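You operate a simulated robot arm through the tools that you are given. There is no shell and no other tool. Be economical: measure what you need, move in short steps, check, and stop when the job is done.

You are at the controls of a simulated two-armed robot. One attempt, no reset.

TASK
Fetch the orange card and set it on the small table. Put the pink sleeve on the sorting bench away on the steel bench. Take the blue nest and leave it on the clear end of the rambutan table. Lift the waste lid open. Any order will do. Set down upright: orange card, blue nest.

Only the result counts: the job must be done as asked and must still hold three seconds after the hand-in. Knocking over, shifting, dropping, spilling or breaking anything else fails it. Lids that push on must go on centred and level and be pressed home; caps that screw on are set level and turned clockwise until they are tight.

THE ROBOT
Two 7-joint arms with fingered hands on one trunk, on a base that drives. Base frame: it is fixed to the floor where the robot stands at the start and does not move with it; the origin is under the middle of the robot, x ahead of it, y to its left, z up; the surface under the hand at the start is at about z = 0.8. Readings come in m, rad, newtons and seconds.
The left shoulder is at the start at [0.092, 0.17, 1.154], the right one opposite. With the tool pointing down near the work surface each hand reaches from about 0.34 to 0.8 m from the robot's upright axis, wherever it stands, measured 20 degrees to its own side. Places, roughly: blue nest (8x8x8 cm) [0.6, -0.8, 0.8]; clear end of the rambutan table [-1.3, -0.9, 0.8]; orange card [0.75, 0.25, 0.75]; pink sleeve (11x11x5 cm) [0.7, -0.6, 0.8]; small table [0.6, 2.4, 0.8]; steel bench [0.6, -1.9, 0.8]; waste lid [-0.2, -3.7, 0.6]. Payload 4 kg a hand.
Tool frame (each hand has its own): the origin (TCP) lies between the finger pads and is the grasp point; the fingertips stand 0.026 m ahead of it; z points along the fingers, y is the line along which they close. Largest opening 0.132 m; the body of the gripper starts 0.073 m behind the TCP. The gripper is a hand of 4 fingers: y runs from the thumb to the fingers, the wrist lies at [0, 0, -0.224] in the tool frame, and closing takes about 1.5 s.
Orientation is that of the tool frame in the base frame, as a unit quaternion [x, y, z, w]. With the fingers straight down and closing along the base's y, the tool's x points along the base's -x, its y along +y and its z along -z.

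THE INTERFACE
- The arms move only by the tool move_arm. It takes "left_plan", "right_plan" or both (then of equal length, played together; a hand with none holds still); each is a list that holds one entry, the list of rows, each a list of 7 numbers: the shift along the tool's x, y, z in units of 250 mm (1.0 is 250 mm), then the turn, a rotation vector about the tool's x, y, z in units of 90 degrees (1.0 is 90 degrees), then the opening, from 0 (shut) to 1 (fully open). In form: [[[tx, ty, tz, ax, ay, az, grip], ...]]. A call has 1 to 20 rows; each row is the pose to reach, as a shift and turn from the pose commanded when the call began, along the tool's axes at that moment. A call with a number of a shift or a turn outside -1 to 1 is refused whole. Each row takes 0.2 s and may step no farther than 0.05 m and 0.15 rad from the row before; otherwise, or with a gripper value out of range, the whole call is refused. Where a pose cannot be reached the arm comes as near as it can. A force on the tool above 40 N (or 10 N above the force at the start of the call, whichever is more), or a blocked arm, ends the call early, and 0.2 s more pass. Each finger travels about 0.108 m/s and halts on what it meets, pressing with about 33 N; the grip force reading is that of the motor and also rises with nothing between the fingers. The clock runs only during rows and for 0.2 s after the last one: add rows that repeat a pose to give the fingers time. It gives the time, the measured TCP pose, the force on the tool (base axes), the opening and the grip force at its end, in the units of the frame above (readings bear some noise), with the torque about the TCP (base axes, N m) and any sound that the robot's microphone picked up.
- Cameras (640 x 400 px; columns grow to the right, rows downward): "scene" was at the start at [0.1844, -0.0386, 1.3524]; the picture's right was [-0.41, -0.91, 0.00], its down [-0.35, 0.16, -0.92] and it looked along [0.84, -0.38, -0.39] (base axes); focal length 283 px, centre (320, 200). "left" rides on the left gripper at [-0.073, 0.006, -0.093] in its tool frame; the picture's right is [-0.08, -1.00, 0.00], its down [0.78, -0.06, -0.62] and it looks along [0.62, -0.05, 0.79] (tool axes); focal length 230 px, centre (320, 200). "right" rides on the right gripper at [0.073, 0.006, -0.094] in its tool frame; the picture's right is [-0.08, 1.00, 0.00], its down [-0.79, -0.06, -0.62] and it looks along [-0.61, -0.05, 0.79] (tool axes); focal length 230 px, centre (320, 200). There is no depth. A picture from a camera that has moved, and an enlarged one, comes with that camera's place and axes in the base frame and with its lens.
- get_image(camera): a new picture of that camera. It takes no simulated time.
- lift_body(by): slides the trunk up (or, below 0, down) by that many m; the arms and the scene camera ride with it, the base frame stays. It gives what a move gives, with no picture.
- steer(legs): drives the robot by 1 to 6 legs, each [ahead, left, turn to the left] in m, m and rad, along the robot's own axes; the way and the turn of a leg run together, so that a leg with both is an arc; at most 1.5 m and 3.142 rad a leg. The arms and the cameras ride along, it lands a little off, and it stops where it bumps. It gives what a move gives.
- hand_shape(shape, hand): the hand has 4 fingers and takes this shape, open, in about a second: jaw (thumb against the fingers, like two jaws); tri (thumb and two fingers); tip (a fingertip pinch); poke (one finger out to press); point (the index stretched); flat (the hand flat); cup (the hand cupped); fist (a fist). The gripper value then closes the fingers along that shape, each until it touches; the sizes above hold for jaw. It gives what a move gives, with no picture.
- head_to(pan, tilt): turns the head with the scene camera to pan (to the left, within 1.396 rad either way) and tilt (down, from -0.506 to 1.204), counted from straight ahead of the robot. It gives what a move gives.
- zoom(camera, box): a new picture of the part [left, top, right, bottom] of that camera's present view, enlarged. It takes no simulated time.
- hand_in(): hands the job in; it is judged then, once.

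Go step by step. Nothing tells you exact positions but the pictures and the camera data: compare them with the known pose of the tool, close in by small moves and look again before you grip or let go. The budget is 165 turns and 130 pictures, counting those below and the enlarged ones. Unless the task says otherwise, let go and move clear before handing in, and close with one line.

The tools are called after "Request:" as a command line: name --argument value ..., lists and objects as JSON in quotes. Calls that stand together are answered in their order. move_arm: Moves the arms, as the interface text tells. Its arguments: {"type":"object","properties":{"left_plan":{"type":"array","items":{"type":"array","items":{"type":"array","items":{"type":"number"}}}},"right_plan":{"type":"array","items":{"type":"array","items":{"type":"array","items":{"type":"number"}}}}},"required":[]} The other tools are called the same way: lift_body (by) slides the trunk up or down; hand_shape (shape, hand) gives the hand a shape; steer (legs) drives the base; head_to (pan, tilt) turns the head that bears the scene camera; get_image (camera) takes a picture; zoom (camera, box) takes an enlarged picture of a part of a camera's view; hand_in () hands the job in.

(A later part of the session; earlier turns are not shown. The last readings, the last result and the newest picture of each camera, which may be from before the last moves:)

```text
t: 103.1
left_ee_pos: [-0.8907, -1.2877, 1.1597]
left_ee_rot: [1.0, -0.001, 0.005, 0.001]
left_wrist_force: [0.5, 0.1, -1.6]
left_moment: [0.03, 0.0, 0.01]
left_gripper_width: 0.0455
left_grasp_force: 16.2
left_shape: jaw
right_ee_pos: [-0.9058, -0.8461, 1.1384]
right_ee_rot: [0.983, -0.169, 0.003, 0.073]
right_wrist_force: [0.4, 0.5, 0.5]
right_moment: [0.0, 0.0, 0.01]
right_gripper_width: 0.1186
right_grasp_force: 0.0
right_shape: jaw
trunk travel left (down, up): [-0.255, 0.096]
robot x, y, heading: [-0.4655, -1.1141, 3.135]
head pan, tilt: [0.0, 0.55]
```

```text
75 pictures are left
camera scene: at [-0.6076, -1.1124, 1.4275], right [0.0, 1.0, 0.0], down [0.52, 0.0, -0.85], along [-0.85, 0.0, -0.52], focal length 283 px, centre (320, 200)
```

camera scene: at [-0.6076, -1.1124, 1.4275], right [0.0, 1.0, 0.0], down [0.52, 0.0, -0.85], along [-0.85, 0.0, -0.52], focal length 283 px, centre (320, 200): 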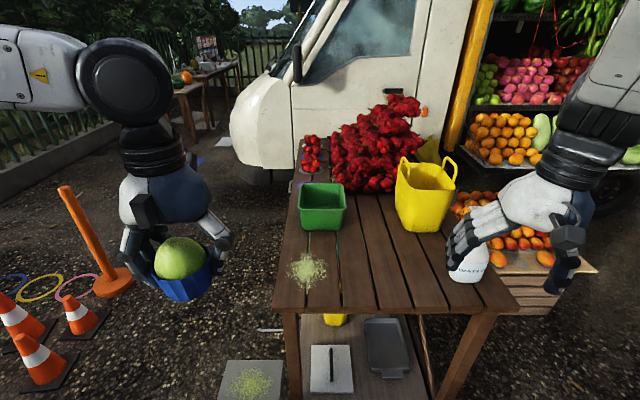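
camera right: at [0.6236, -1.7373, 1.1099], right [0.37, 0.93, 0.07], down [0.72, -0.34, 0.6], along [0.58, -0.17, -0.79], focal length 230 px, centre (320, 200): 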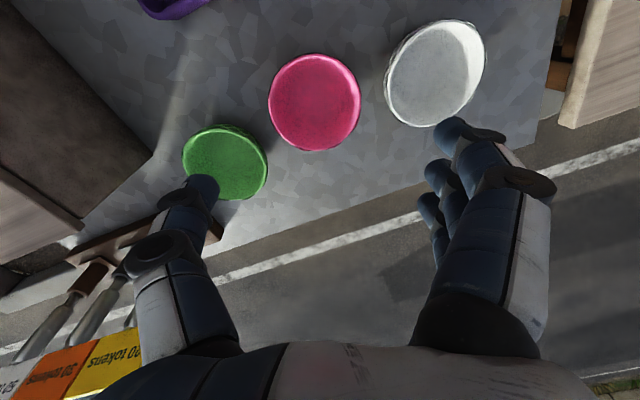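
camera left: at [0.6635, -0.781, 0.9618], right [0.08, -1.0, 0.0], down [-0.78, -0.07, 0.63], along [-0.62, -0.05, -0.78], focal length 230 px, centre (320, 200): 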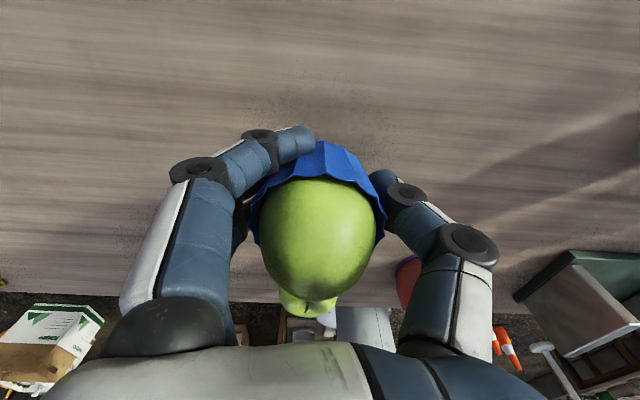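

The clear end is the middle front of the table, about (-1.25, -0.91), between the rice and the spray bottle. I drive over there.

Request:
steer --legs '[[0, -0.38, 0], [0.22, 0, 0]]'

Request:
move_arm --left_plan '[[[-0.1, 0, 0, 0, 0, 0, 0.22], [-0.2, 0, 0, 0, 0, 0, 0.22], [-0.3, 0, 0, 0, 0, 0, 0.22], [-0.4, 0, 0, 0, 0, 0, 0.22], [-0.5, 0, 0, 0, 0, 0, 0.22], [-0.56, 0, 0, 0, 0, 0, 0.22], [-0.56, 0, 0.0, 0, 0, 0, 0.22]]]'

Request:
head_to --pan 0.1 --tilt 0.75

Request:
get_image --camera "scene"

Request:
get_image --camera "left"

```text
t: 108.3
left_ee_pos: [-1.1091, -0.905, 1.1595]
left_ee_rot: [1.0, -0.003, 0.004, 0.0]
left_wrist_force: [-0.4, -0.1, -1.6]
left_moment: [0.02, 0.0, 0.01]
left_gripper_width: 0.0456
left_grasp_force: 16.4
left_shape: jaw
right_ee_pos: [-1.124, -0.4632, 1.1375]
right_ee_rot: [0.983, -0.171, 0.004, 0.074]
right_wrist_force: [-0.3, 0.4, -0.3]
right_moment: [0.0, -0.03, 0.02]
right_gripper_width: 0.1187
right_grasp_force: 0.0
right_shape: jaw
trunk travel left (down, up): [-0.255, 0.096]
robot x, y, heading: [-0.6876, -0.7274, 3.133]
head pan, tilt: [0.0, 0.55]
```

```text
t: 109.9
left_ee_pos: [-1.2479, -0.9061, 1.1592]
left_ee_rot: [1.0, -0.003, 0.006, 0.0]
left_wrist_force: [-0.3, 0.2, -1.8]
left_moment: [0.0, 0.05, -0.01]
left_gripper_width: 0.0459
left_grasp_force: 15.8
left_shape: jaw
right_ee_pos: [-1.1222, -0.4643, 1.1384]
right_ee_rot: [0.983, -0.17, 0.004, 0.073]
right_wrist_force: [0.0, -0.6, 0.8]
right_moment: [0.01, 0.0, 0.03]
right_gripper_width: 0.1187
right_grasp_force: 0.1
right_shape: jaw
trunk travel left (down, up): [-0.255, 0.096]
robot x, y, heading: [-0.6853, -0.7304, 3.134]
head pan, tilt: [0.0, 0.55]
```

```text
t: 110.6
left_ee_pos: [-1.249, -0.9062, 1.1587]
left_ee_rot: [1.0, -0.002, 0.005, 0.0]
left_wrist_force: [0.2, 0.1, -1.7]
left_moment: [-0.01, 0.01, 0.0]
left_gripper_width: 0.0454
left_grasp_force: 15.9
left_shape: jaw
right_ee_pos: [-1.1232, -0.4622, 1.1377]
right_ee_rot: [0.983, -0.17, 0.005, 0.074]
right_wrist_force: [-0.1, 0.2, 0.1]
right_moment: [0.01, 0.01, 0.0]
right_gripper_width: 0.1189
right_grasp_force: 0.1
right_shape: jaw
trunk travel left (down, up): [-0.255, 0.096]
robot x, y, heading: [-0.684, -0.7298, 3.137]
head pan, tilt: [0.099, 0.75]
```

```text
74 pictures are left
camera scene: at [-0.8187, -0.7375, 1.4101], right [-0.09, 1.0, 0.0], down [0.68, 0.06, -0.73], along [-0.73, -0.07, -0.68], focal length 283 px, centre (320, 200)
```

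scene: 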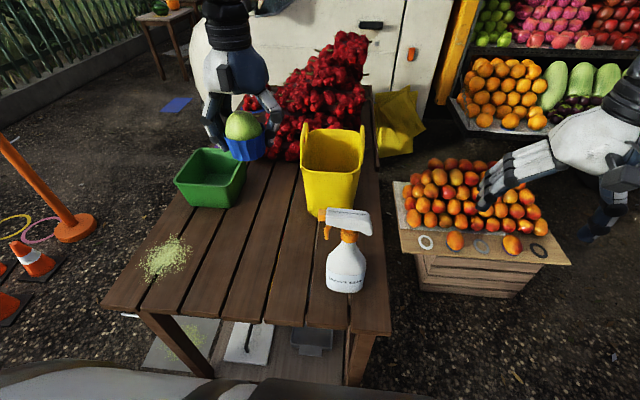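

```text
73 pictures are left
camera left: at [-1.3233, -0.9095, 1.2513], right [-0.07, 1.0, 0.0], down [0.78, 0.06, 0.62], along [0.62, 0.04, -0.78], focal length 230 px, centre (320, 200)
```

left: 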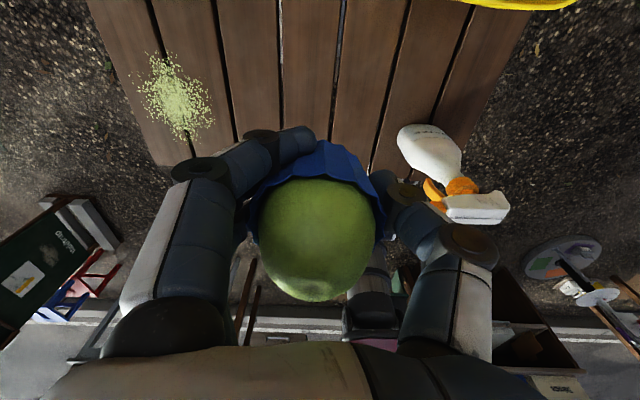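

The hand is over the clear spot, with good clearance all round. I lower the nest.

Request:
move_arm --left_plan '[[[0, 0, 0.16, 0, 0, 0, 0.22], [0, 0, 0.32, 0, 0, 0, 0.22], [0, 0, 0.48, 0, 0, 0, 0.22], [0, 0, 0.64, 0, 0, 0, 0.22], [0, 0, 0.8, 0, 0, 0, 0.22], [0, 0, 0.92, 0, 0, 0, 0.22], [0, 0, 1, 0, 0, 0, 0.22]]]'

Request:
get_image --camera "scene"

Request:
get_image --camera "left"

```text
t: 112.2
left_ee_pos: [-1.2473, -0.9044, 0.908]
left_ee_rot: [1.0, -0.002, 0.006, 0.001]
left_wrist_force: [0.5, -0.5, -1.1]
left_moment: [0.01, 0.0, 0.02]
left_gripper_width: 0.0453
left_grasp_force: 16.6
left_shape: jaw
right_ee_pos: [-1.1233, -0.4626, 1.1377]
right_ee_rot: [0.983, -0.171, 0.004, 0.073]
right_wrist_force: [0.9, 1.2, 0.3]
right_moment: [-0.02, -0.01, 0.01]
right_gripper_width: 0.1188
right_grasp_force: 0.0
right_shape: jaw
trunk travel left (down, up): [-0.255, 0.096]
robot x, y, heading: [-0.688, -0.7324, 3.137]
head pan, tilt: [0.099, 0.75]
```

```text
72 pictures are left
camera scene: at [-0.8189, -0.7376, 1.41], right [-0.09, 1.0, 0.0], down [0.68, 0.06, -0.73], along [-0.73, -0.07, -0.68], focal length 283 px, centre (320, 200)
```

scene: 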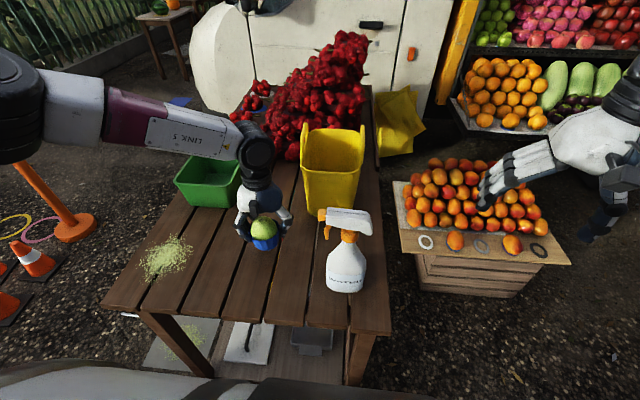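

```text
71 pictures are left
camera left: at [-1.3214, -0.9095, 1.0001], right [-0.07, 1.0, 0.0], down [0.78, 0.06, 0.62], along [0.62, 0.04, -0.78], focal length 230 px, centre (320, 200)
```

left: 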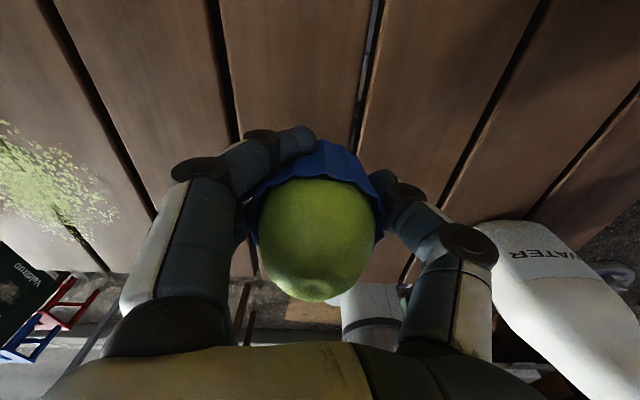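

Good clearance. I continue down slowly until the nest touches the table.

Request:
move_arm --left_plan '[[[0, 0, 0.1, 0, 0, 0, 0.22], [0, 0, 0.2, 0, 0, 0, 0.22], [0, 0, 0.25, 0, 0, 0, 0.22], [0, 0, 0.265, 0, 0, 0, 0.22], [0, 0, 0.28, 0, 0, 0, 0.22], [0, 0, 0.292, 0, 0, 0, 0.22], [0, 0, 0.304, 0, 0, 0, 0.22], [0, 0, 0.316, 0, 0, 0, 0.22]]]'

Request:
zoom --camera "scene" --box '[180, 150, 340, 310]'

```text
t: 112.8
left_ee_pos: [-1.2476, -0.9026, 0.8676]
left_ee_rot: [1.0, -0.001, 0.002, -0.001]
left_wrist_force: [7.8, 0.5, 22.3]
left_moment: [-0.69, -0.48, 0.24]
left_gripper_width: 0.0442
left_grasp_force: 16.6
left_shape: jaw
right_ee_pos: [-1.1227, -0.4626, 1.139]
right_ee_rot: [0.983, -0.17, 0.005, 0.075]
right_wrist_force: [-1.1, -0.9, 0.0]
right_moment: [0.05, -0.05, 0.0]
right_gripper_width: 0.1186
right_grasp_force: 0.0
right_shape: jaw
trunk travel left (down, up): [-0.255, 0.096]
robot x, y, heading: [-0.6891, -0.7345, 3.142]
head pan, tilt: [0.099, 0.75]
stopped in row 3 (left hand): the force on the tool passed its limit at 53 N (the readings are from after the stop); the commanded pose is now the measured one
```

```text
2.50 times, centred on (260, 230) of scene
camera zoom: at [-0.8171, -0.7373, 1.4105], right [-0.09, 1.0, 0.0], down [0.68, 0.06, -0.73], along [-0.73, -0.07, -0.68], focal length 707 px, centre (470, 125)
```

zoom: 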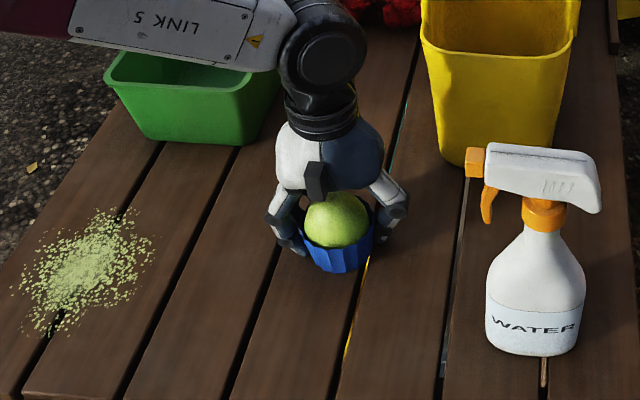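

The nest has touched down upright (this table is a bit higher). I ease off slightly and open.

Request:
move_arm --left_plan '[[[0, 0, -0.008, 0, 0, 0, 0.22], [0, 0, -0.01, 0, 0, 0, 0.35], [0, 0, -0.01, 0, 0, 0, 0.42], [0, 0, -0.01, 0, 0, 0, 0.5], [0, 0, -0.01, 0, 0, 0, 0.6], [0, 0, -0.01, 0, 0, 0, 0.75], [0, 0, -0.01, 0, 0, 0, 0.9], [0, 0, -0.01, 0, 0, 0, 1], [0, 0, -0.01, 0, 0, 0, 1]]]'

Request:
get_image --camera "left"

```text
t: 114.8
left_ee_pos: [-1.2479, -0.9024, 0.8654]
left_ee_rot: [1.0, -0.002, 0.002, 0.0]
left_wrist_force: [0.9, 0.0, 0.6]
left_moment: [-0.03, 0.01, 0.01]
left_gripper_width: 0.1318
left_grasp_force: 0.0
left_shape: jaw
right_ee_pos: [-1.1226, -0.463, 1.1383]
right_ee_rot: [0.983, -0.17, 0.005, 0.073]
right_wrist_force: [-1.2, -0.3, 0.4]
right_moment: [0.01, -0.01, 0.0]
right_gripper_width: 0.1186
right_grasp_force: 0.0
right_shape: jaw
trunk travel left (down, up): [-0.255, 0.096]
robot x, y, heading: [-0.6836, -0.7311, 3.137]
head pan, tilt: [0.099, 0.75]
```

```text
69 pictures are left
camera left: at [-1.3223, -0.9079, 0.9585], right [-0.07, 1.0, 0.0], down [0.78, 0.06, 0.62], along [0.62, 0.05, -0.78], focal length 230 px, centre (320, 200)
```

left: 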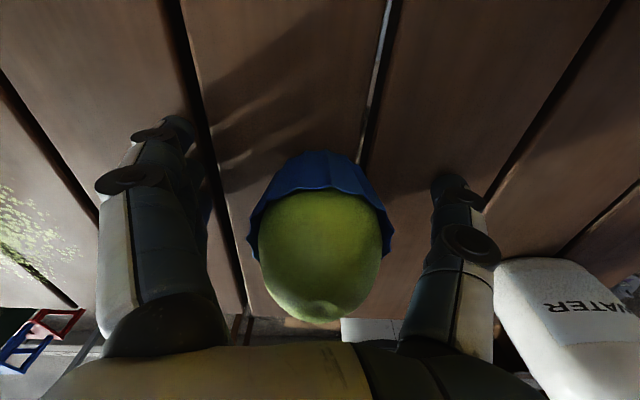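

The nest stands free with its fruit. I rise straight up, look, and back away.

Request:
move_arm --left_plan '[[[0, 0, -0.1, 0, 0, 0, 1], [0, 0, -0.25, 0, 0, 0, 1], [0, 0, -0.42, 0, 0, 0, 1], [0, 0, -0.6, 0, 0, 0, 1], [0, 0, -0.78, 0, 0, 0, 1], [0, 0, -0.95, 0, 0, 0, 1], [0, 0, -1, 0, 0, 0, 1]]]'

Request:
steer --legs '[[-0.3, 0, 0]]'

Request:
get_image --camera "scene"

```text
t: 116.5
left_ee_pos: [-1.2486, -0.9034, 1.1162]
left_ee_rot: [1.0, -0.002, 0.002, 0.0]
left_wrist_force: [-0.4, -0.7, -0.2]
left_moment: [0.01, 0.0, -0.04]
left_gripper_width: 0.1319
left_grasp_force: 0.1
left_shape: jaw
right_ee_pos: [-1.1242, -0.4629, 1.138]
right_ee_rot: [0.983, -0.169, 0.004, 0.073]
right_wrist_force: [-0.2, 0.1, 0.7]
right_moment: [0.0, 0.03, -0.04]
right_gripper_width: 0.1187
right_grasp_force: 0.0
right_shape: jaw
trunk travel left (down, up): [-0.255, 0.096]
robot x, y, heading: [-0.6888, -0.7289, 3.131]
head pan, tilt: [0.099, 0.75]
```

```text
t: 118.5
left_ee_pos: [-0.9486, -0.904, 1.1157]
left_ee_rot: [1.0, -0.002, 0.001, -0.001]
left_wrist_force: [0.8, 0.0, -0.2]
left_moment: [-0.01, -0.01, -0.01]
left_gripper_width: 0.1318
left_grasp_force: 0.0
left_shape: jaw
right_ee_pos: [-0.8231, -0.464, 1.1385]
right_ee_rot: [0.983, -0.171, 0.005, 0.073]
right_wrist_force: [-0.1, 0.8, -0.3]
right_moment: [0.02, -0.02, -0.03]
right_gripper_width: 0.1188
right_grasp_force: 0.1
right_shape: jaw
trunk travel left (down, up): [-0.255, 0.096]
robot x, y, heading: [-0.3866, -0.7315, 3.139]
head pan, tilt: [0.099, 0.75]
```

```text
68 pictures are left
camera scene: at [-0.5178, -0.739, 1.4101], right [-0.1, 1.0, 0.0], down [0.68, 0.07, -0.73], along [-0.73, -0.07, -0.68], focal length 283 px, centre (320, 200)
```

scene: 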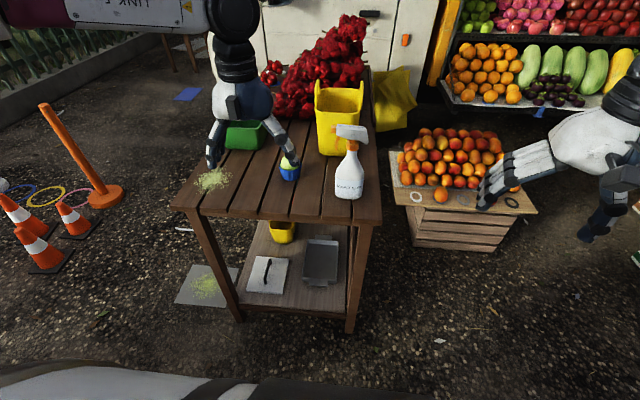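

Nest is standing well. Now for the orange card: I turn around and drive back to the front of the left bench.

Request:
steer --legs '[[0, 0, -3.139], [0, 0.75, 0], [0.38, 0, 0]]'

Request:
head_to --pan 0.15 --tilt 0.6

Request:
head_to --pan 0.15 --tilt 0.6

Request:
get_image --camera "scene"

Request:
get_image --camera "left"

```text
t: 134.8
left_ee_pos: [0.5682, 0.1751, 1.1156]
left_ee_rot: [0.009, 1.0, -0.001, -0.002]
left_wrist_force: [-0.3, 0.1, -0.4]
left_moment: [0.0, 0.0, -0.03]
left_gripper_width: 0.1317
left_grasp_force: 0.2
left_shape: jaw
right_ee_pos: [0.4364, -0.263, 1.1385]
right_ee_rot: [0.177, 0.981, 0.073, -0.004]
right_wrist_force: [0.3, -0.1, -0.4]
right_moment: [0.03, 0.0, 0.0]
right_gripper_width: 0.1187
right_grasp_force: 0.0
right_shape: jaw
trunk travel left (down, up): [-0.255, 0.096]
robot x, y, heading: [0.0024, 0.0055, -0.02]
head pan, tilt: [0.099, 0.75]
```

```text
t: 135.5
left_ee_pos: [0.5674, 0.1746, 1.117]
left_ee_rot: [0.009, 1.0, -0.001, -0.002]
left_wrist_force: [0.6, -0.1, -0.5]
left_moment: [0.0, 0.03, -0.05]
left_gripper_width: 0.1316
left_grasp_force: 0.0
left_shape: jaw
right_ee_pos: [0.4343, -0.263, 1.1386]
right_ee_rot: [0.178, 0.981, 0.075, -0.003]
right_wrist_force: [0.1, -0.8, 0.3]
right_moment: [0.0, -0.01, -0.03]
right_gripper_width: 0.1187
right_grasp_force: 0.1
right_shape: jaw
trunk travel left (down, up): [-0.255, 0.096]
robot x, y, heading: [0.0035, 0.0078, -0.02]
head pan, tilt: [0.15, 0.6]
```

```text
t: 136.1
left_ee_pos: [0.5672, 0.1752, 1.1162]
left_ee_rot: [0.008, 1.0, -0.001, -0.001]
left_wrist_force: [0.4, -0.3, -0.2]
left_moment: [0.04, 0.0, -0.04]
left_gripper_width: 0.1322
left_grasp_force: 0.0
left_shape: jaw
right_ee_pos: [0.4356, -0.2627, 1.139]
right_ee_rot: [0.178, 0.981, 0.073, -0.004]
right_wrist_force: [0.8, -0.1, -0.3]
right_moment: [0.0, -0.03, -0.03]
right_gripper_width: 0.1188
right_grasp_force: 0.0
right_shape: jaw
trunk travel left (down, up): [-0.255, 0.096]
robot x, y, heading: [0.0026, 0.01, -0.018]
head pan, tilt: [0.15, 0.6]
```

```text
67 pictures are left
camera scene: at [0.1398, 0.02, 1.423], right [0.13, -0.99, 0.0], down [-0.56, -0.07, -0.83], along [0.82, 0.11, -0.56], focal length 283 px, centre (320, 200)
```

scene: 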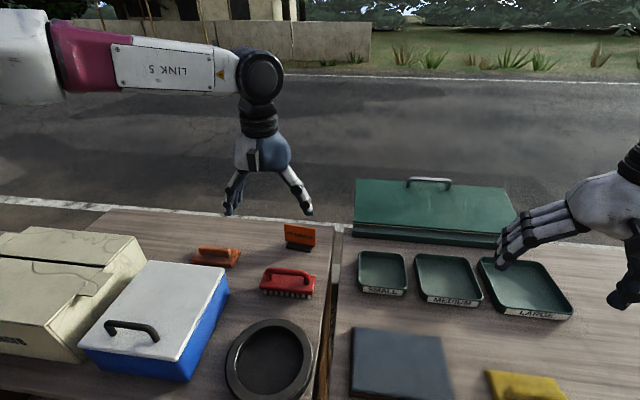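

```text
66 pictures are left
camera left: at [0.6396, 0.1798, 1.2089], right [0.06, -1.0, 0.0], down [-0.78, -0.05, 0.62], along [-0.62, -0.04, -0.79], focal length 230 px, centre (320, 200)
```

left: 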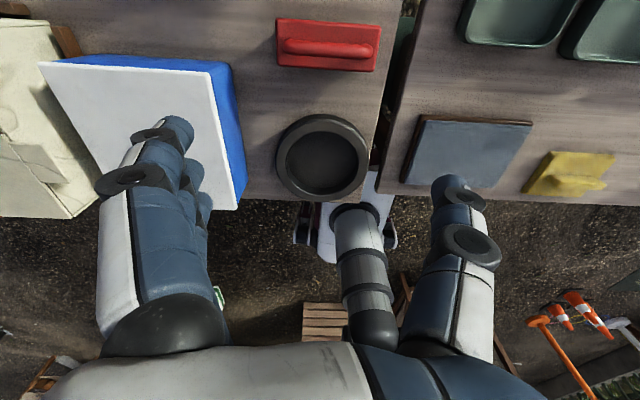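

Request:
zoom --camera "scene" --box '[240, 200, 360, 275]'

```text
5.33 times, centred on (300, 238) of scene
camera zoom: at [0.1398, 0.02, 1.423], right [0.13, -0.99, 0.0], down [-0.56, -0.07, -0.83], along [0.82, 0.11, -0.56], focal length 1509 px, centre (427, 0)
```

zoom: 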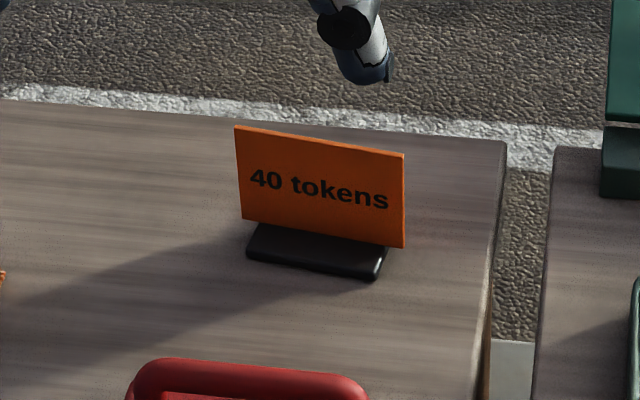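

The card is a ~10 cm wide, upright sign in a black base at about (0.78, 0.172), facing me. I turn the left hand 90° so it can pinch the card by its faces.

Request:
move_arm --left_plan '[[[0, 0, 0, 0, 0, 0.09, 0.8], [0, 0, 0, 0, 0, 0.18, 0.8], [0, 0, 0, 0, 0, 0.27, 0.8], [0, 0, 0, 0, 0, 0.36, 0.8], [0, 0, 0, 0, 0, 0.45, 0.8], [0, 0, 0, 0, 0, 0.54, 0.8], [0, 0, 0, 0, 0, 0.63, 0.8], [0, 0, 0, 0, 0, 0.72, 0.8], [0, 0, 0, 0, 0, 0.81, 0.8], [0, 0, 0, 0, 0, 0.9, 0.8], [0, 0, 0, 0, 0, 0.98, 0.8], [0, 0, 0, 0, 0, 0.98, 0.8]]]'

Request:
get_image --camera "scene"

```text
t: 138.7
left_ee_pos: [0.5667, 0.1747, 1.1159]
left_ee_rot: [0.703, 0.711, -0.002, 0.0]
left_wrist_force: [0.5, 0.1, -0.4]
left_moment: [-0.04, 0.01, -0.04]
left_gripper_width: 0.1058
left_grasp_force: 0.1
left_shape: jaw
right_ee_pos: [0.4343, -0.2639, 1.1382]
right_ee_rot: [0.176, 0.982, 0.073, -0.004]
right_wrist_force: [-0.5, -0.1, 0.0]
right_moment: [-0.02, -0.05, 0.02]
right_gripper_width: 0.1184
right_grasp_force: 0.1
right_shape: jaw
trunk travel left (down, up): [-0.255, 0.096]
robot x, y, heading: [0.002, 0.0125, -0.02]
head pan, tilt: [0.15, 0.6]
```

```text
64 pictures are left
camera scene: at [0.1398, 0.02, 1.423], right [0.13, -0.99, 0.0], down [-0.56, -0.07, -0.83], along [0.82, 0.11, -0.56], focal length 283 px, centre (320, 200)
```

scene: 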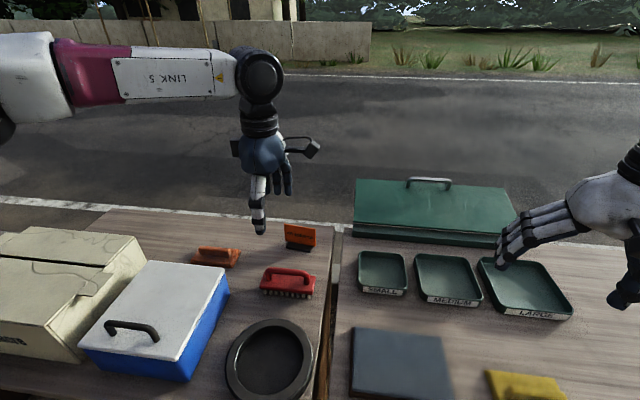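

The hand rotated cleanly. I drive ahead 0.1 m, extend over the card, and come down partway.

Request:
steer --legs '[[0.1, 0, 0.018]]'

Request:
move_arm --left_plan '[[[0, 0.16, 0, 0, 0, 0, 0.8], [0, 0.32, 0, 0, 0, 0, 0.8], [0, 0.46, 0, 0, 0, 0, 0.8], [0, 0.46, 0.2, 0, 0, 0, 0.8], [0, 0.46, 0.4, 0, 0, 0, 0.8], [0, 0.46, 0.4, 0, 0, 0, 0.8]]]'

Request:
get_image --camera "left"

Request:
get_image --camera "scene"

```text
t: 139.7
left_ee_pos: [0.5956, 0.1812, 1.1159]
left_ee_rot: [0.696, 0.718, -0.002, 0.0]
left_wrist_force: [0.0, 0.0, -0.6]
left_moment: [-0.02, -0.04, 0.0]
left_gripper_width: 0.1057
left_grasp_force: 0.1
left_shape: jaw
right_ee_pos: [0.4706, -0.2592, 1.1385]
right_ee_rot: [0.168, 0.983, 0.074, -0.003]
right_wrist_force: [-0.6, -0.1, 0.6]
right_moment: [0.01, -0.02, 0.03]
right_gripper_width: 0.1189
right_grasp_force: 0.0
right_shape: jaw
trunk travel left (down, up): [-0.255, 0.096]
robot x, y, heading: [0.0333, 0.006, -0.004]
head pan, tilt: [0.15, 0.6]
stopped in leg 1: the robot was blocked; the commanded pose is now the measured one
```

```text
t: 141.1
left_ee_pos: [0.7112, 0.1845, 1.0141]
left_ee_rot: [0.696, 0.718, -0.002, -0.001]
left_wrist_force: [0.5, 0.9, 0.6]
left_moment: [0.02, 0.04, 0.02]
left_gripper_width: 0.1056
left_grasp_force: 0.1
left_shape: jaw
right_ee_pos: [0.4725, -0.2578, 1.1384]
right_ee_rot: [0.168, 0.983, 0.074, -0.005]
right_wrist_force: [-0.5, 0.1, 0.7]
right_moment: [-0.05, -0.03, 0.01]
right_gripper_width: 0.1189
right_grasp_force: 0.0
right_shape: jaw
trunk travel left (down, up): [-0.255, 0.096]
robot x, y, heading: [0.0346, 0.007, 0.0]
head pan, tilt: [0.15, 0.6]
```

```text
63 pictures are left
camera left: at [0.7188, 0.1122, 1.1077], right [-0.99, -0.11, 0.0], down [-0.08, 0.78, 0.62], along [-0.07, 0.61, -0.79], focal length 230 px, centre (320, 200)
```

left: 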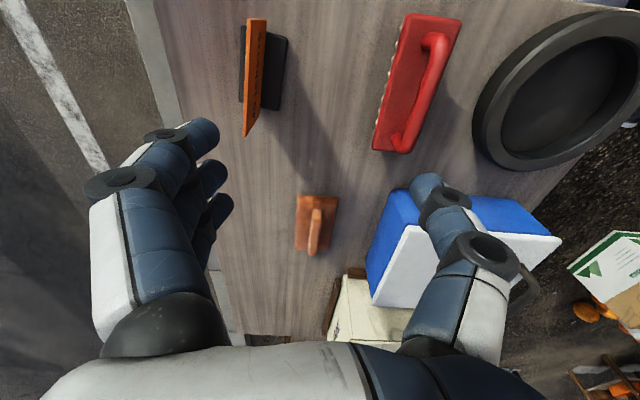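

```text
62 pictures are left
camera scene: at [0.172, 0.0191, 1.4231], right [0.15, -0.99, 0.0], down [-0.56, -0.08, -0.83], along [0.82, 0.12, -0.56], focal length 283 px, centre (320, 200)
```

scene: 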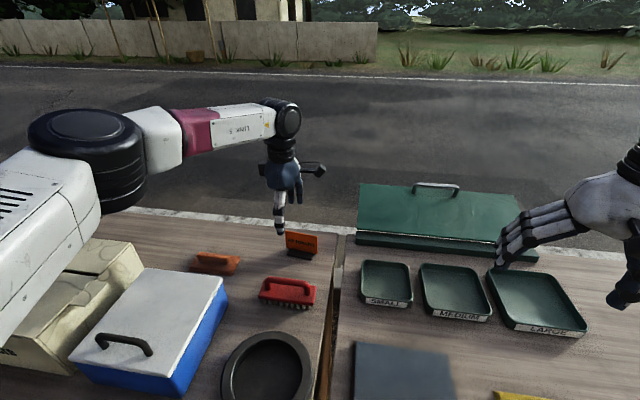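

The base was stopped by contact, so I'll keep it there. From the hand camera the card plane is at x≈0.775, y from 0.118 to 0.212. I move over it and come down partway.

Request:
move_arm --left_plan '[[[-0.04, 0.13, 0, 0, 0, 0.03, 0.8], [-0.088, 0.253, 0, 0, 0, 0.06, 0.8], [-0.088, 0.253, 0.15, 0, 0, 0.06, 0.8], [-0.088, 0.253, 0.28, 0, 0, 0.06, 0.8], [-0.088, 0.253, 0.28, 0, 0, 0.06, 0.8]]]'

Request:
get_image --camera "left"

Request:
zoom --camera "scene" --box '[220, 160, 380, 260]'

```text
t: 142.3
left_ee_pos: [0.7447, 0.1573, 0.949]
left_ee_rot: [0.729, 0.684, -0.002, -0.002]
left_wrist_force: [0.0, 0.0, 0.3]
left_moment: [0.0, 0.02, 0.01]
left_gripper_width: 0.1059
left_grasp_force: 0.0
left_shape: jaw
left hand out of reach, approached as far as the arm can: row 2, 3, 4, 5
right_ee_pos: [0.4715, -0.2596, 1.1384]
right_ee_rot: [0.168, 0.983, 0.075, -0.005]
right_wrist_force: [0.2, -0.4, 0.6]
right_moment: [-0.01, 0.0, -0.01]
right_gripper_width: 0.1187
right_grasp_force: 0.2
right_shape: jaw
trunk travel left (down, up): [-0.255, 0.096]
robot x, y, heading: [0.0351, 0.01, 0.001]
head pan, tilt: [0.15, 0.6]
```

```text
61 pictures are left
camera left: at [0.7443, 0.0836, 1.0414], right [-1.0, -0.01, 0.01], down [-0.01, 0.79, 0.62], along [-0.01, 0.62, -0.79], focal length 230 px, centre (320, 200)
```

left: 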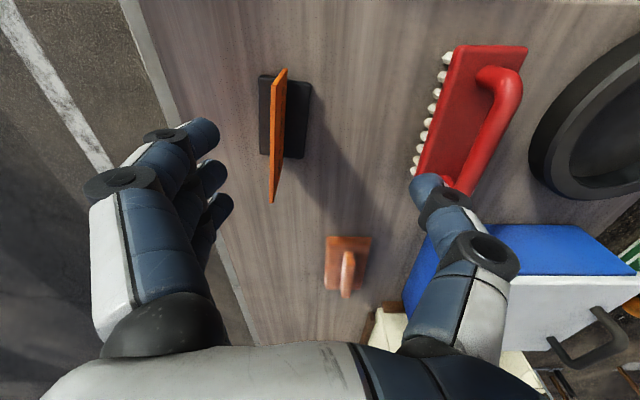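

```text
4.00 times, centred on (300, 210) of scene
camera zoom: at [0.1725, 0.0175, 1.423], right [0.15, -0.99, 0.0], down [-0.56, -0.08, -0.83], along [0.82, 0.12, -0.56], focal length 1131 px, centre (400, 160)
```

zoom: 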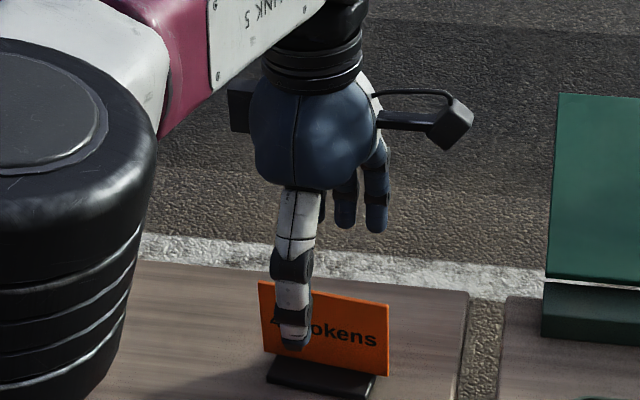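

The arm is at full stretch here. Lowering the trunk brings the shoulders forward, so I raise the hand and then lower the trunk.

Request:
move_arm --left_plan '[[[0, 0, -0.15, 0, 0, 0, 0.8], [0, -0.05, -0.3, 0, 0, 0, 0.8], [0, -0.1, -0.45, 0, 0, 0, 0.8], [0, -0.1, -0.6, 0, 0, 0, 0.8]]]'

Request:
lift_body --by -0.15

Request:
get_image --camera "left"

```text
t: 143.3
left_ee_pos: [0.7193, 0.1582, 1.0995]
left_ee_rot: [0.729, 0.684, -0.003, -0.001]
left_wrist_force: [0.3, -1.1, 0.3]
left_moment: [0.02, -0.01, 0.0]
left_gripper_width: 0.106
left_grasp_force: 0.1
left_shape: jaw
right_ee_pos: [0.4725, -0.259, 1.1381]
right_ee_rot: [0.168, 0.983, 0.075, -0.004]
right_wrist_force: [-0.5, 0.1, -0.7]
right_moment: [0.0, 0.02, -0.04]
right_gripper_width: 0.1189
right_grasp_force: 0.0
right_shape: jaw
trunk travel left (down, up): [-0.255, 0.096]
robot x, y, heading: [0.0356, 0.0051, -0.002]
head pan, tilt: [0.15, 0.6]
```

```text
t: 145.1
left_ee_pos: [0.7185, 0.1596, 0.9493]
left_ee_rot: [0.728, 0.685, -0.001, 0.0]
left_wrist_force: [-1.0, -0.7, 0.0]
left_moment: [0.0, -0.02, 0.0]
left_gripper_width: 0.1056
left_grasp_force: 0.1
left_shape: jaw
right_ee_pos: [0.4917, -0.2611, 0.9243]
right_ee_rot: [0.19, 0.973, 0.092, -0.096]
right_wrist_force: [0.1, -0.4, 0.3]
right_moment: [0.01, -0.08, -0.01]
right_gripper_width: 0.1188
right_grasp_force: 0.1
right_shape: jaw
trunk travel left (down, up): [-0.105, 0.246]
robot x, y, heading: [0.0373, 0.0103, -0.001]
head pan, tilt: [0.15, 0.6]
```

```text
59 pictures are left
camera left: at [0.7195, 0.0869, 1.044], right [-1.0, -0.02, 0.0], down [-0.01, 0.79, 0.62], along [-0.01, 0.62, -0.79], focal length 230 px, centre (320, 200)
```

left: 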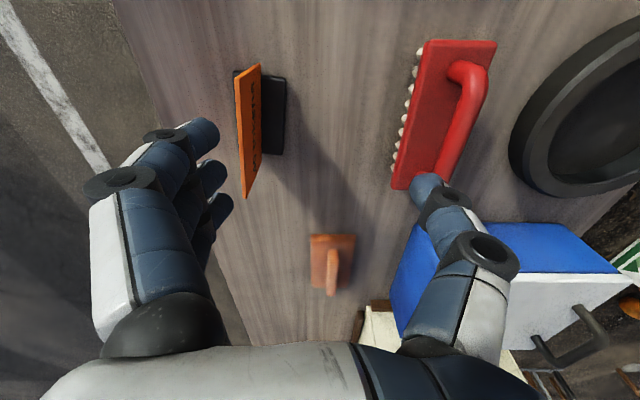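

Now there's reach. I move the hand over the card plane at the same height and look.

Request:
move_arm --left_plan '[[[0.017, 0.12, 0, 0, 0, 0, 0.8], [0.034, 0.232, 0, 0, 0, 0, 0.8], [0.034, 0.232, 0, 0, 0, 0, 0.8]]]'

Request:
get_image --camera "left"

```text
t: 145.9
left_ee_pos: [0.7775, 0.1642, 0.9462]
left_ee_rot: [0.729, 0.684, -0.003, -0.001]
left_wrist_force: [-0.3, 0.0, 0.8]
left_moment: [-0.01, 0.0, 0.0]
left_gripper_width: 0.1057
left_grasp_force: 0.0
left_shape: jaw
right_ee_pos: [0.4925, -0.2603, 0.9252]
right_ee_rot: [0.189, 0.973, 0.092, -0.095]
right_wrist_force: [-0.7, 0.7, 0.2]
right_moment: [-0.02, 0.01, -0.01]
right_gripper_width: 0.1188
right_grasp_force: 0.2
right_shape: jaw
trunk travel left (down, up): [-0.105, 0.246]
robot x, y, heading: [0.0357, 0.0082, -0.005]
head pan, tilt: [0.15, 0.6]
```

```text
58 pictures are left
camera left: at [0.7788, 0.0918, 1.0409], right [-1.0, -0.01, 0.01], down [-0.01, 0.79, 0.62], along [-0.01, 0.62, -0.79], focal length 230 px, centre (320, 200)
```

left: 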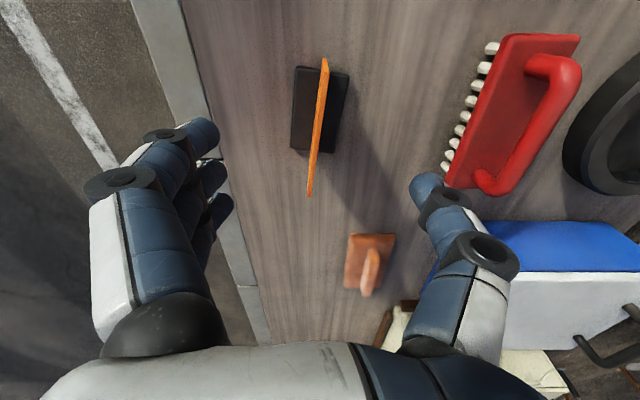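

The card is edge-on between fingers and thumb. I descend with a tiny yaw correction.

Request:
move_arm --left_plan '[[[0, 0.008, 0.1, 0, 0, 0.015, 0.8], [0, 0.01, 0.2, 0, 0, 0.03, 0.8], [0, 0.01, 0.3, 0, 0, 0.03, 0.8], [0, 0.01, 0.36, 0, 0, 0.03, 0.8], [0, 0.01, 0.36, 0, 0, 0.03, 0.8]]]'

Request:
get_image --camera "left"

Request:
get_image --camera "scene"

```text
t: 147.1
left_ee_pos: [0.78, 0.1647, 0.8565]
left_ee_rot: [0.744, 0.668, -0.002, -0.002]
left_wrist_force: [0.8, -0.3, -0.7]
left_moment: [-0.03, -0.01, 0.0]
left_gripper_width: 0.1059
left_grasp_force: 0.0
left_shape: jaw
right_ee_pos: [0.493, -0.26, 0.9247]
right_ee_rot: [0.19, 0.973, 0.092, -0.095]
right_wrist_force: [-0.2, -0.2, -0.4]
right_moment: [-0.03, -0.01, 0.01]
right_gripper_width: 0.1186
right_grasp_force: 0.0
right_shape: jaw
trunk travel left (down, up): [-0.105, 0.246]
robot x, y, heading: [0.0309, 0.0043, -0.004]
head pan, tilt: [0.15, 0.6]
```

```text
57 pictures are left
camera left: at [0.7775, 0.0921, 0.9509], right [-1.0, 0.03, 0.01], down [0.03, 0.79, 0.62], along [0.02, 0.62, -0.79], focal length 230 px, centre (320, 200)
```

left: 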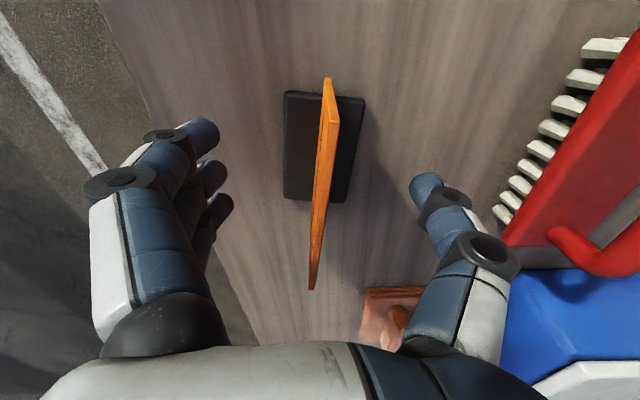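

```text
56 pictures are left
camera scene: at [0.2849, 0.0185, 1.2644], right [0.15, -0.99, 0.0], down [-0.56, -0.08, -0.83], along [0.82, 0.12, -0.56], focal length 283 px, centre (320, 200)
```

scene: 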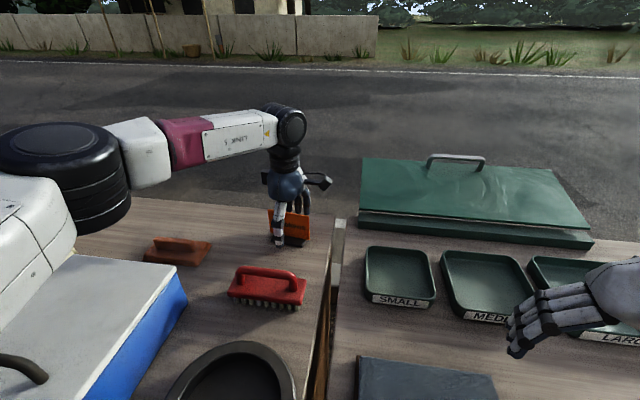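

The card sits centred in the hand. I close on its faces.

Request:
move_arm --left_plan '[[[0, 0, 0, 0, 0, 0, 0.65], [0, 0, 0, 0, 0, 0, 0.5], [0, 0, 0, 0, 0, 0, 0.38], [0, 0, 0, 0, 0, 0, 0.28], [0, 0, 0, 0, 0, 0, 0.2], [0, 0, 0, 0, 0, 0, 0.1], [0, 0, 0, 0, 0, 0, 0], [0, 0, 0, 0, 0, 0, 0]]]'

Request:
get_image --camera "left"

Request:
zoom --camera "scene" --box '[210, 160, 370, 260]'

```text
t: 148.9
left_ee_pos: [0.7798, 0.1652, 0.858]
left_ee_rot: [0.745, 0.667, -0.002, -0.001]
left_wrist_force: [1.4, -0.9, -0.3]
left_moment: [0.0, -0.04, -0.03]
left_gripper_width: 0.0001
left_grasp_force: 32.7
left_shape: jaw
right_ee_pos: [0.4921, -0.2606, 0.924]
right_ee_rot: [0.19, 0.973, 0.091, -0.095]
right_wrist_force: [0.6, -0.9, -0.2]
right_moment: [0.01, 0.02, -0.01]
right_gripper_width: 0.1186
right_grasp_force: 0.1
right_shape: jaw
trunk travel left (down, up): [-0.105, 0.246]
robot x, y, heading: [0.0352, 0.0035, -0.001]
head pan, tilt: [0.15, 0.6]
```

```text
55 pictures are left
camera left: at [0.7776, 0.0921, 0.951], right [-1.0, 0.03, 0.01], down [0.03, 0.79, 0.62], along [0.02, 0.62, -0.79], focal length 230 px, centre (320, 200)
```

left: 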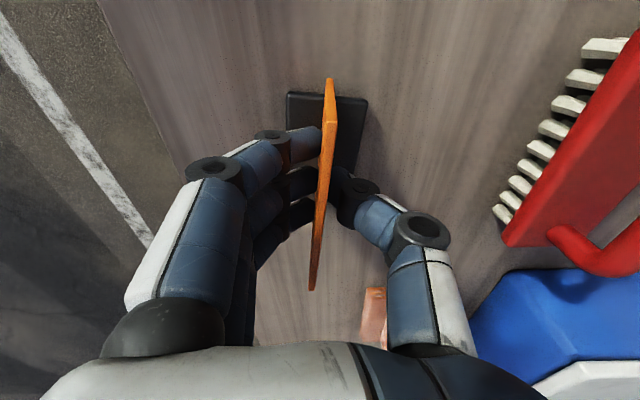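

```text
4.00 times, centred on (290, 210) of scene
camera zoom: at [0.285, 0.0185, 1.2644], right [0.15, -0.99, 0.0], down [-0.56, -0.08, -0.83], along [0.82, 0.12, -0.56], focal length 1131 px, centre (440, 160)
```

zoom: 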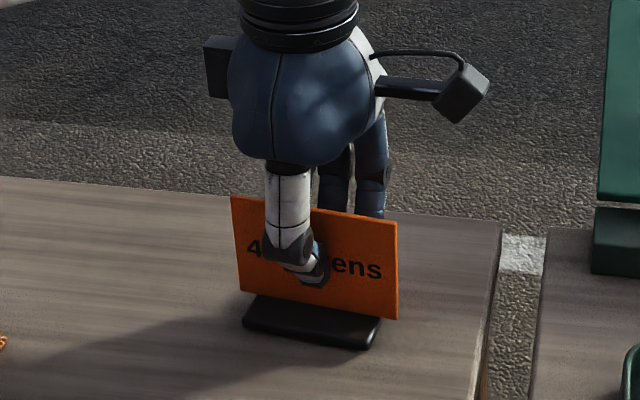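

Card is pinched. I lift a little and check.

Request:
move_arm --left_plan '[[[0, 0, -0.06, 0, 0, 0, 0], [0, 0, -0.14, 0, 0, 0, 0], [0, 0, -0.24, 0, 0, 0, 0], [0, 0, -0.34, 0, 0, 0, 0], [0, 0, -0.34, 0, 0, 0, 0]]]'

Request:
get_image --camera "left"

Request:
zoom --camera "scene" --box '[210, 130, 370, 230]'

```text
t: 150.1
left_ee_pos: [0.7811, 0.1661, 0.943]
left_ee_rot: [0.744, 0.668, -0.002, -0.001]
left_wrist_force: [-0.5, 0.3, -0.9]
left_moment: [-0.02, 0.03, -0.04]
left_gripper_width: 0.0002
left_grasp_force: 32.9
left_shape: jaw
right_ee_pos: [0.4925, -0.2607, 0.9239]
right_ee_rot: [0.19, 0.973, 0.091, -0.095]
right_wrist_force: [-0.7, -0.6, 1.3]
right_moment: [0.0, 0.03, -0.01]
right_gripper_width: 0.1188
right_grasp_force: 0.0
right_shape: jaw
trunk travel left (down, up): [-0.105, 0.246]
robot x, y, heading: [0.0322, 0.0037, -0.008]
head pan, tilt: [0.15, 0.6]
```

```text
53 pictures are left
camera left: at [0.7784, 0.0929, 1.0363], right [-1.0, 0.03, 0.01], down [0.03, 0.79, 0.61], along [0.01, 0.61, -0.79], focal length 230 px, centre (320, 200)
```

left: 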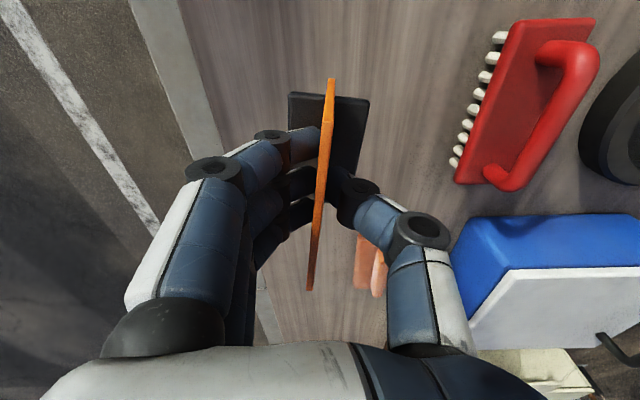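

```text
4.00 times, centred on (290, 180) of scene
camera zoom: at [0.2854, 0.0185, 1.2642], right [0.15, -0.99, 0.0], down [-0.56, -0.08, -0.82], along [0.82, 0.12, -0.57], focal length 1131 px, centre (440, 280)
```

zoom: 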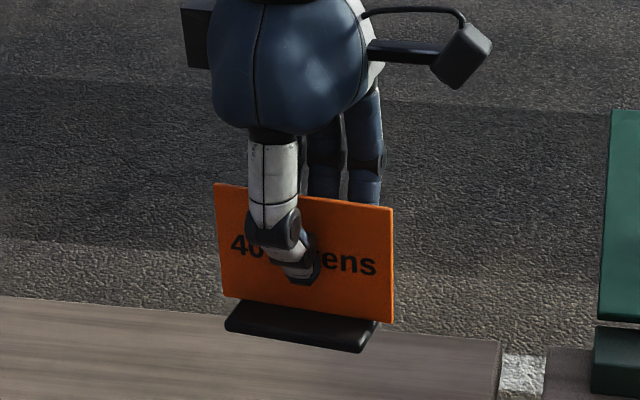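

The card and its base lift cleanly upright. I raise the trunk, back away, and tuck the arm in.

Request:
lift_body --by 0.15

Request:
steer --legs '[[-0.4, 0, 0]]'

Request:
move_arm --left_plan '[[[0, -0.15, 0, 0, 0, 0, 0], [0, -0.3, 0, 0, 0, 0, 0], [0, -0.45, 0, 0, 0, 0, 0], [0, -0.6, 0, 0, 0, 0, 0], [0, -0.75, 0, 0, 0, 0, 0], [0, -0.85, 0, 0, 0, 0, 0]]]'

Request:
steer --legs '[[-0.3, 0, 0]]'

Request:
head_to --pan 1.1 --tilt 0.4

Request:
head_to --pan 1.1 --tilt 0.4

Request:
get_image --camera "scene"

```text
t: 151.8
left_ee_pos: [0.7584, 0.1646, 1.1851]
left_ee_rot: [0.743, 0.667, 0.048, 0.044]
left_wrist_force: [0.4, 0.3, -0.1]
left_moment: [-0.01, 0.02, 0.01]
left_gripper_width: 0.0
left_grasp_force: 32.9
left_shape: jaw
right_ee_pos: [0.4938, -0.2679, 1.0778]
right_ee_rot: [0.193, 0.973, 0.089, -0.09]
right_wrist_force: [0.5, 0.2, 0.1]
right_moment: [-0.02, -0.01, -0.03]
right_gripper_width: 0.1185
right_grasp_force: 0.1
right_shape: jaw
trunk travel left (down, up): [-0.255, 0.096]
robot x, y, heading: [0.0378, 0.0011, -0.0]
head pan, tilt: [0.15, 0.6]
```

```text
t: 154.3
left_ee_pos: [0.3588, 0.166, 1.1843]
left_ee_rot: [0.742, 0.667, 0.049, 0.045]
left_wrist_force: [-0.8, -0.1, -0.2]
left_moment: [0.0, -0.02, 0.03]
left_gripper_width: 0.0
left_grasp_force: 32.4
left_shape: jaw
right_ee_pos: [0.0915, -0.2677, 1.0746]
right_ee_rot: [0.194, 0.973, 0.086, -0.094]
right_wrist_force: [0.0, 1.0, 0.8]
right_moment: [0.02, -0.01, -0.01]
right_gripper_width: 0.1188
right_grasp_force: 0.0
right_shape: jaw
trunk travel left (down, up): [-0.255, 0.096]
robot x, y, heading: [-0.3645, 0.0075, 0.003]
head pan, tilt: [0.15, 0.6]
```

```text
t: 155.7
left_ee_pos: [0.1502, 0.1894, 1.1575]
left_ee_rot: [0.742, 0.667, 0.048, 0.045]
left_wrist_force: [-0.3, -0.2, -0.1]
left_moment: [-0.01, -0.03, 0.01]
left_gripper_width: 0.0001
left_grasp_force: 33.0
left_shape: jaw
right_ee_pos: [0.0927, -0.27, 1.0749]
right_ee_rot: [0.196, 0.972, 0.09, -0.095]
right_wrist_force: [0.0, -0.1, -0.4]
right_moment: [0.02, -0.04, -0.02]
right_gripper_width: 0.1187
right_grasp_force: 0.1
right_shape: jaw
trunk travel left (down, up): [-0.255, 0.096]
robot x, y, heading: [-0.3639, 0.0067, 0.001]
head pan, tilt: [0.15, 0.6]
```

```text
t: 157.8
left_ee_pos: [-0.1488, 0.1886, 1.1574]
left_ee_rot: [0.743, 0.666, 0.048, 0.045]
left_wrist_force: [-0.8, -0.6, 0.5]
left_moment: [-0.01, 0.01, 0.0]
left_gripper_width: 0.0
left_grasp_force: 32.4
left_shape: jaw
right_ee_pos: [-0.2066, -0.2695, 1.0753]
right_ee_rot: [0.197, 0.972, 0.09, -0.094]
right_wrist_force: [0.1, 0.7, -0.1]
right_moment: [-0.02, -0.01, 0.0]
right_gripper_width: 0.1187
right_grasp_force: 0.0
right_shape: jaw
trunk travel left (down, up): [-0.255, 0.096]
robot x, y, heading: [-0.661, 0.0066, -0.002]
head pan, tilt: [0.15, 0.6]
```

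```text
t: 159.0
left_ee_pos: [-0.1477, 0.1885, 1.1568]
left_ee_rot: [0.743, 0.666, 0.049, 0.046]
left_wrist_force: [-0.2, 0.2, 0.6]
left_moment: [-0.02, -0.02, -0.01]
left_gripper_width: 0.0001
left_grasp_force: 32.7
left_shape: jaw
right_ee_pos: [-0.2059, -0.2713, 1.0741]
right_ee_rot: [0.198, 0.972, 0.09, -0.095]
right_wrist_force: [-0.2, 0.7, -0.5]
right_moment: [-0.01, -0.01, 0.01]
right_gripper_width: 0.1187
right_grasp_force: 0.1
right_shape: jaw
trunk travel left (down, up): [-0.255, 0.096]
robot x, y, heading: [-0.6608, 0.0077, -0.003]
head pan, tilt: [1.1, 0.4]
```

```text
t: 159.6
left_ee_pos: [-0.1486, 0.1876, 1.1565]
left_ee_rot: [0.743, 0.666, 0.05, 0.046]
left_wrist_force: [0.8, -0.2, -1.2]
left_moment: [-0.02, 0.02, 0.01]
left_gripper_width: 0.0001
left_grasp_force: 33.1
left_shape: jaw
right_ee_pos: [-0.2061, -0.2691, 1.0734]
right_ee_rot: [0.198, 0.971, 0.09, -0.095]
right_wrist_force: [0.0, -0.6, 0.0]
right_moment: [0.02, -0.04, -0.01]
right_gripper_width: 0.1189
right_grasp_force: 0.0
right_shape: jaw
trunk travel left (down, up): [-0.255, 0.096]
robot x, y, heading: [-0.6632, 0.002, -0.003]
head pan, tilt: [1.1, 0.4]
```

```text
51 pictures are left
camera scene: at [-0.5701, 0.0884, 1.4412], right [0.89, -0.46, 0.0], down [-0.18, -0.35, -0.92], along [0.42, 0.82, -0.39], focal length 283 px, centre (320, 200)
```

scene: 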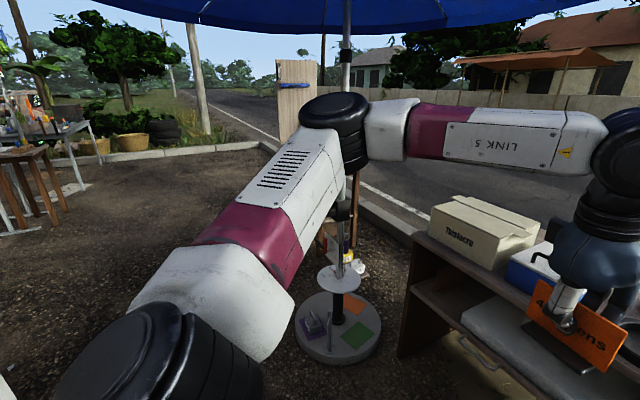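

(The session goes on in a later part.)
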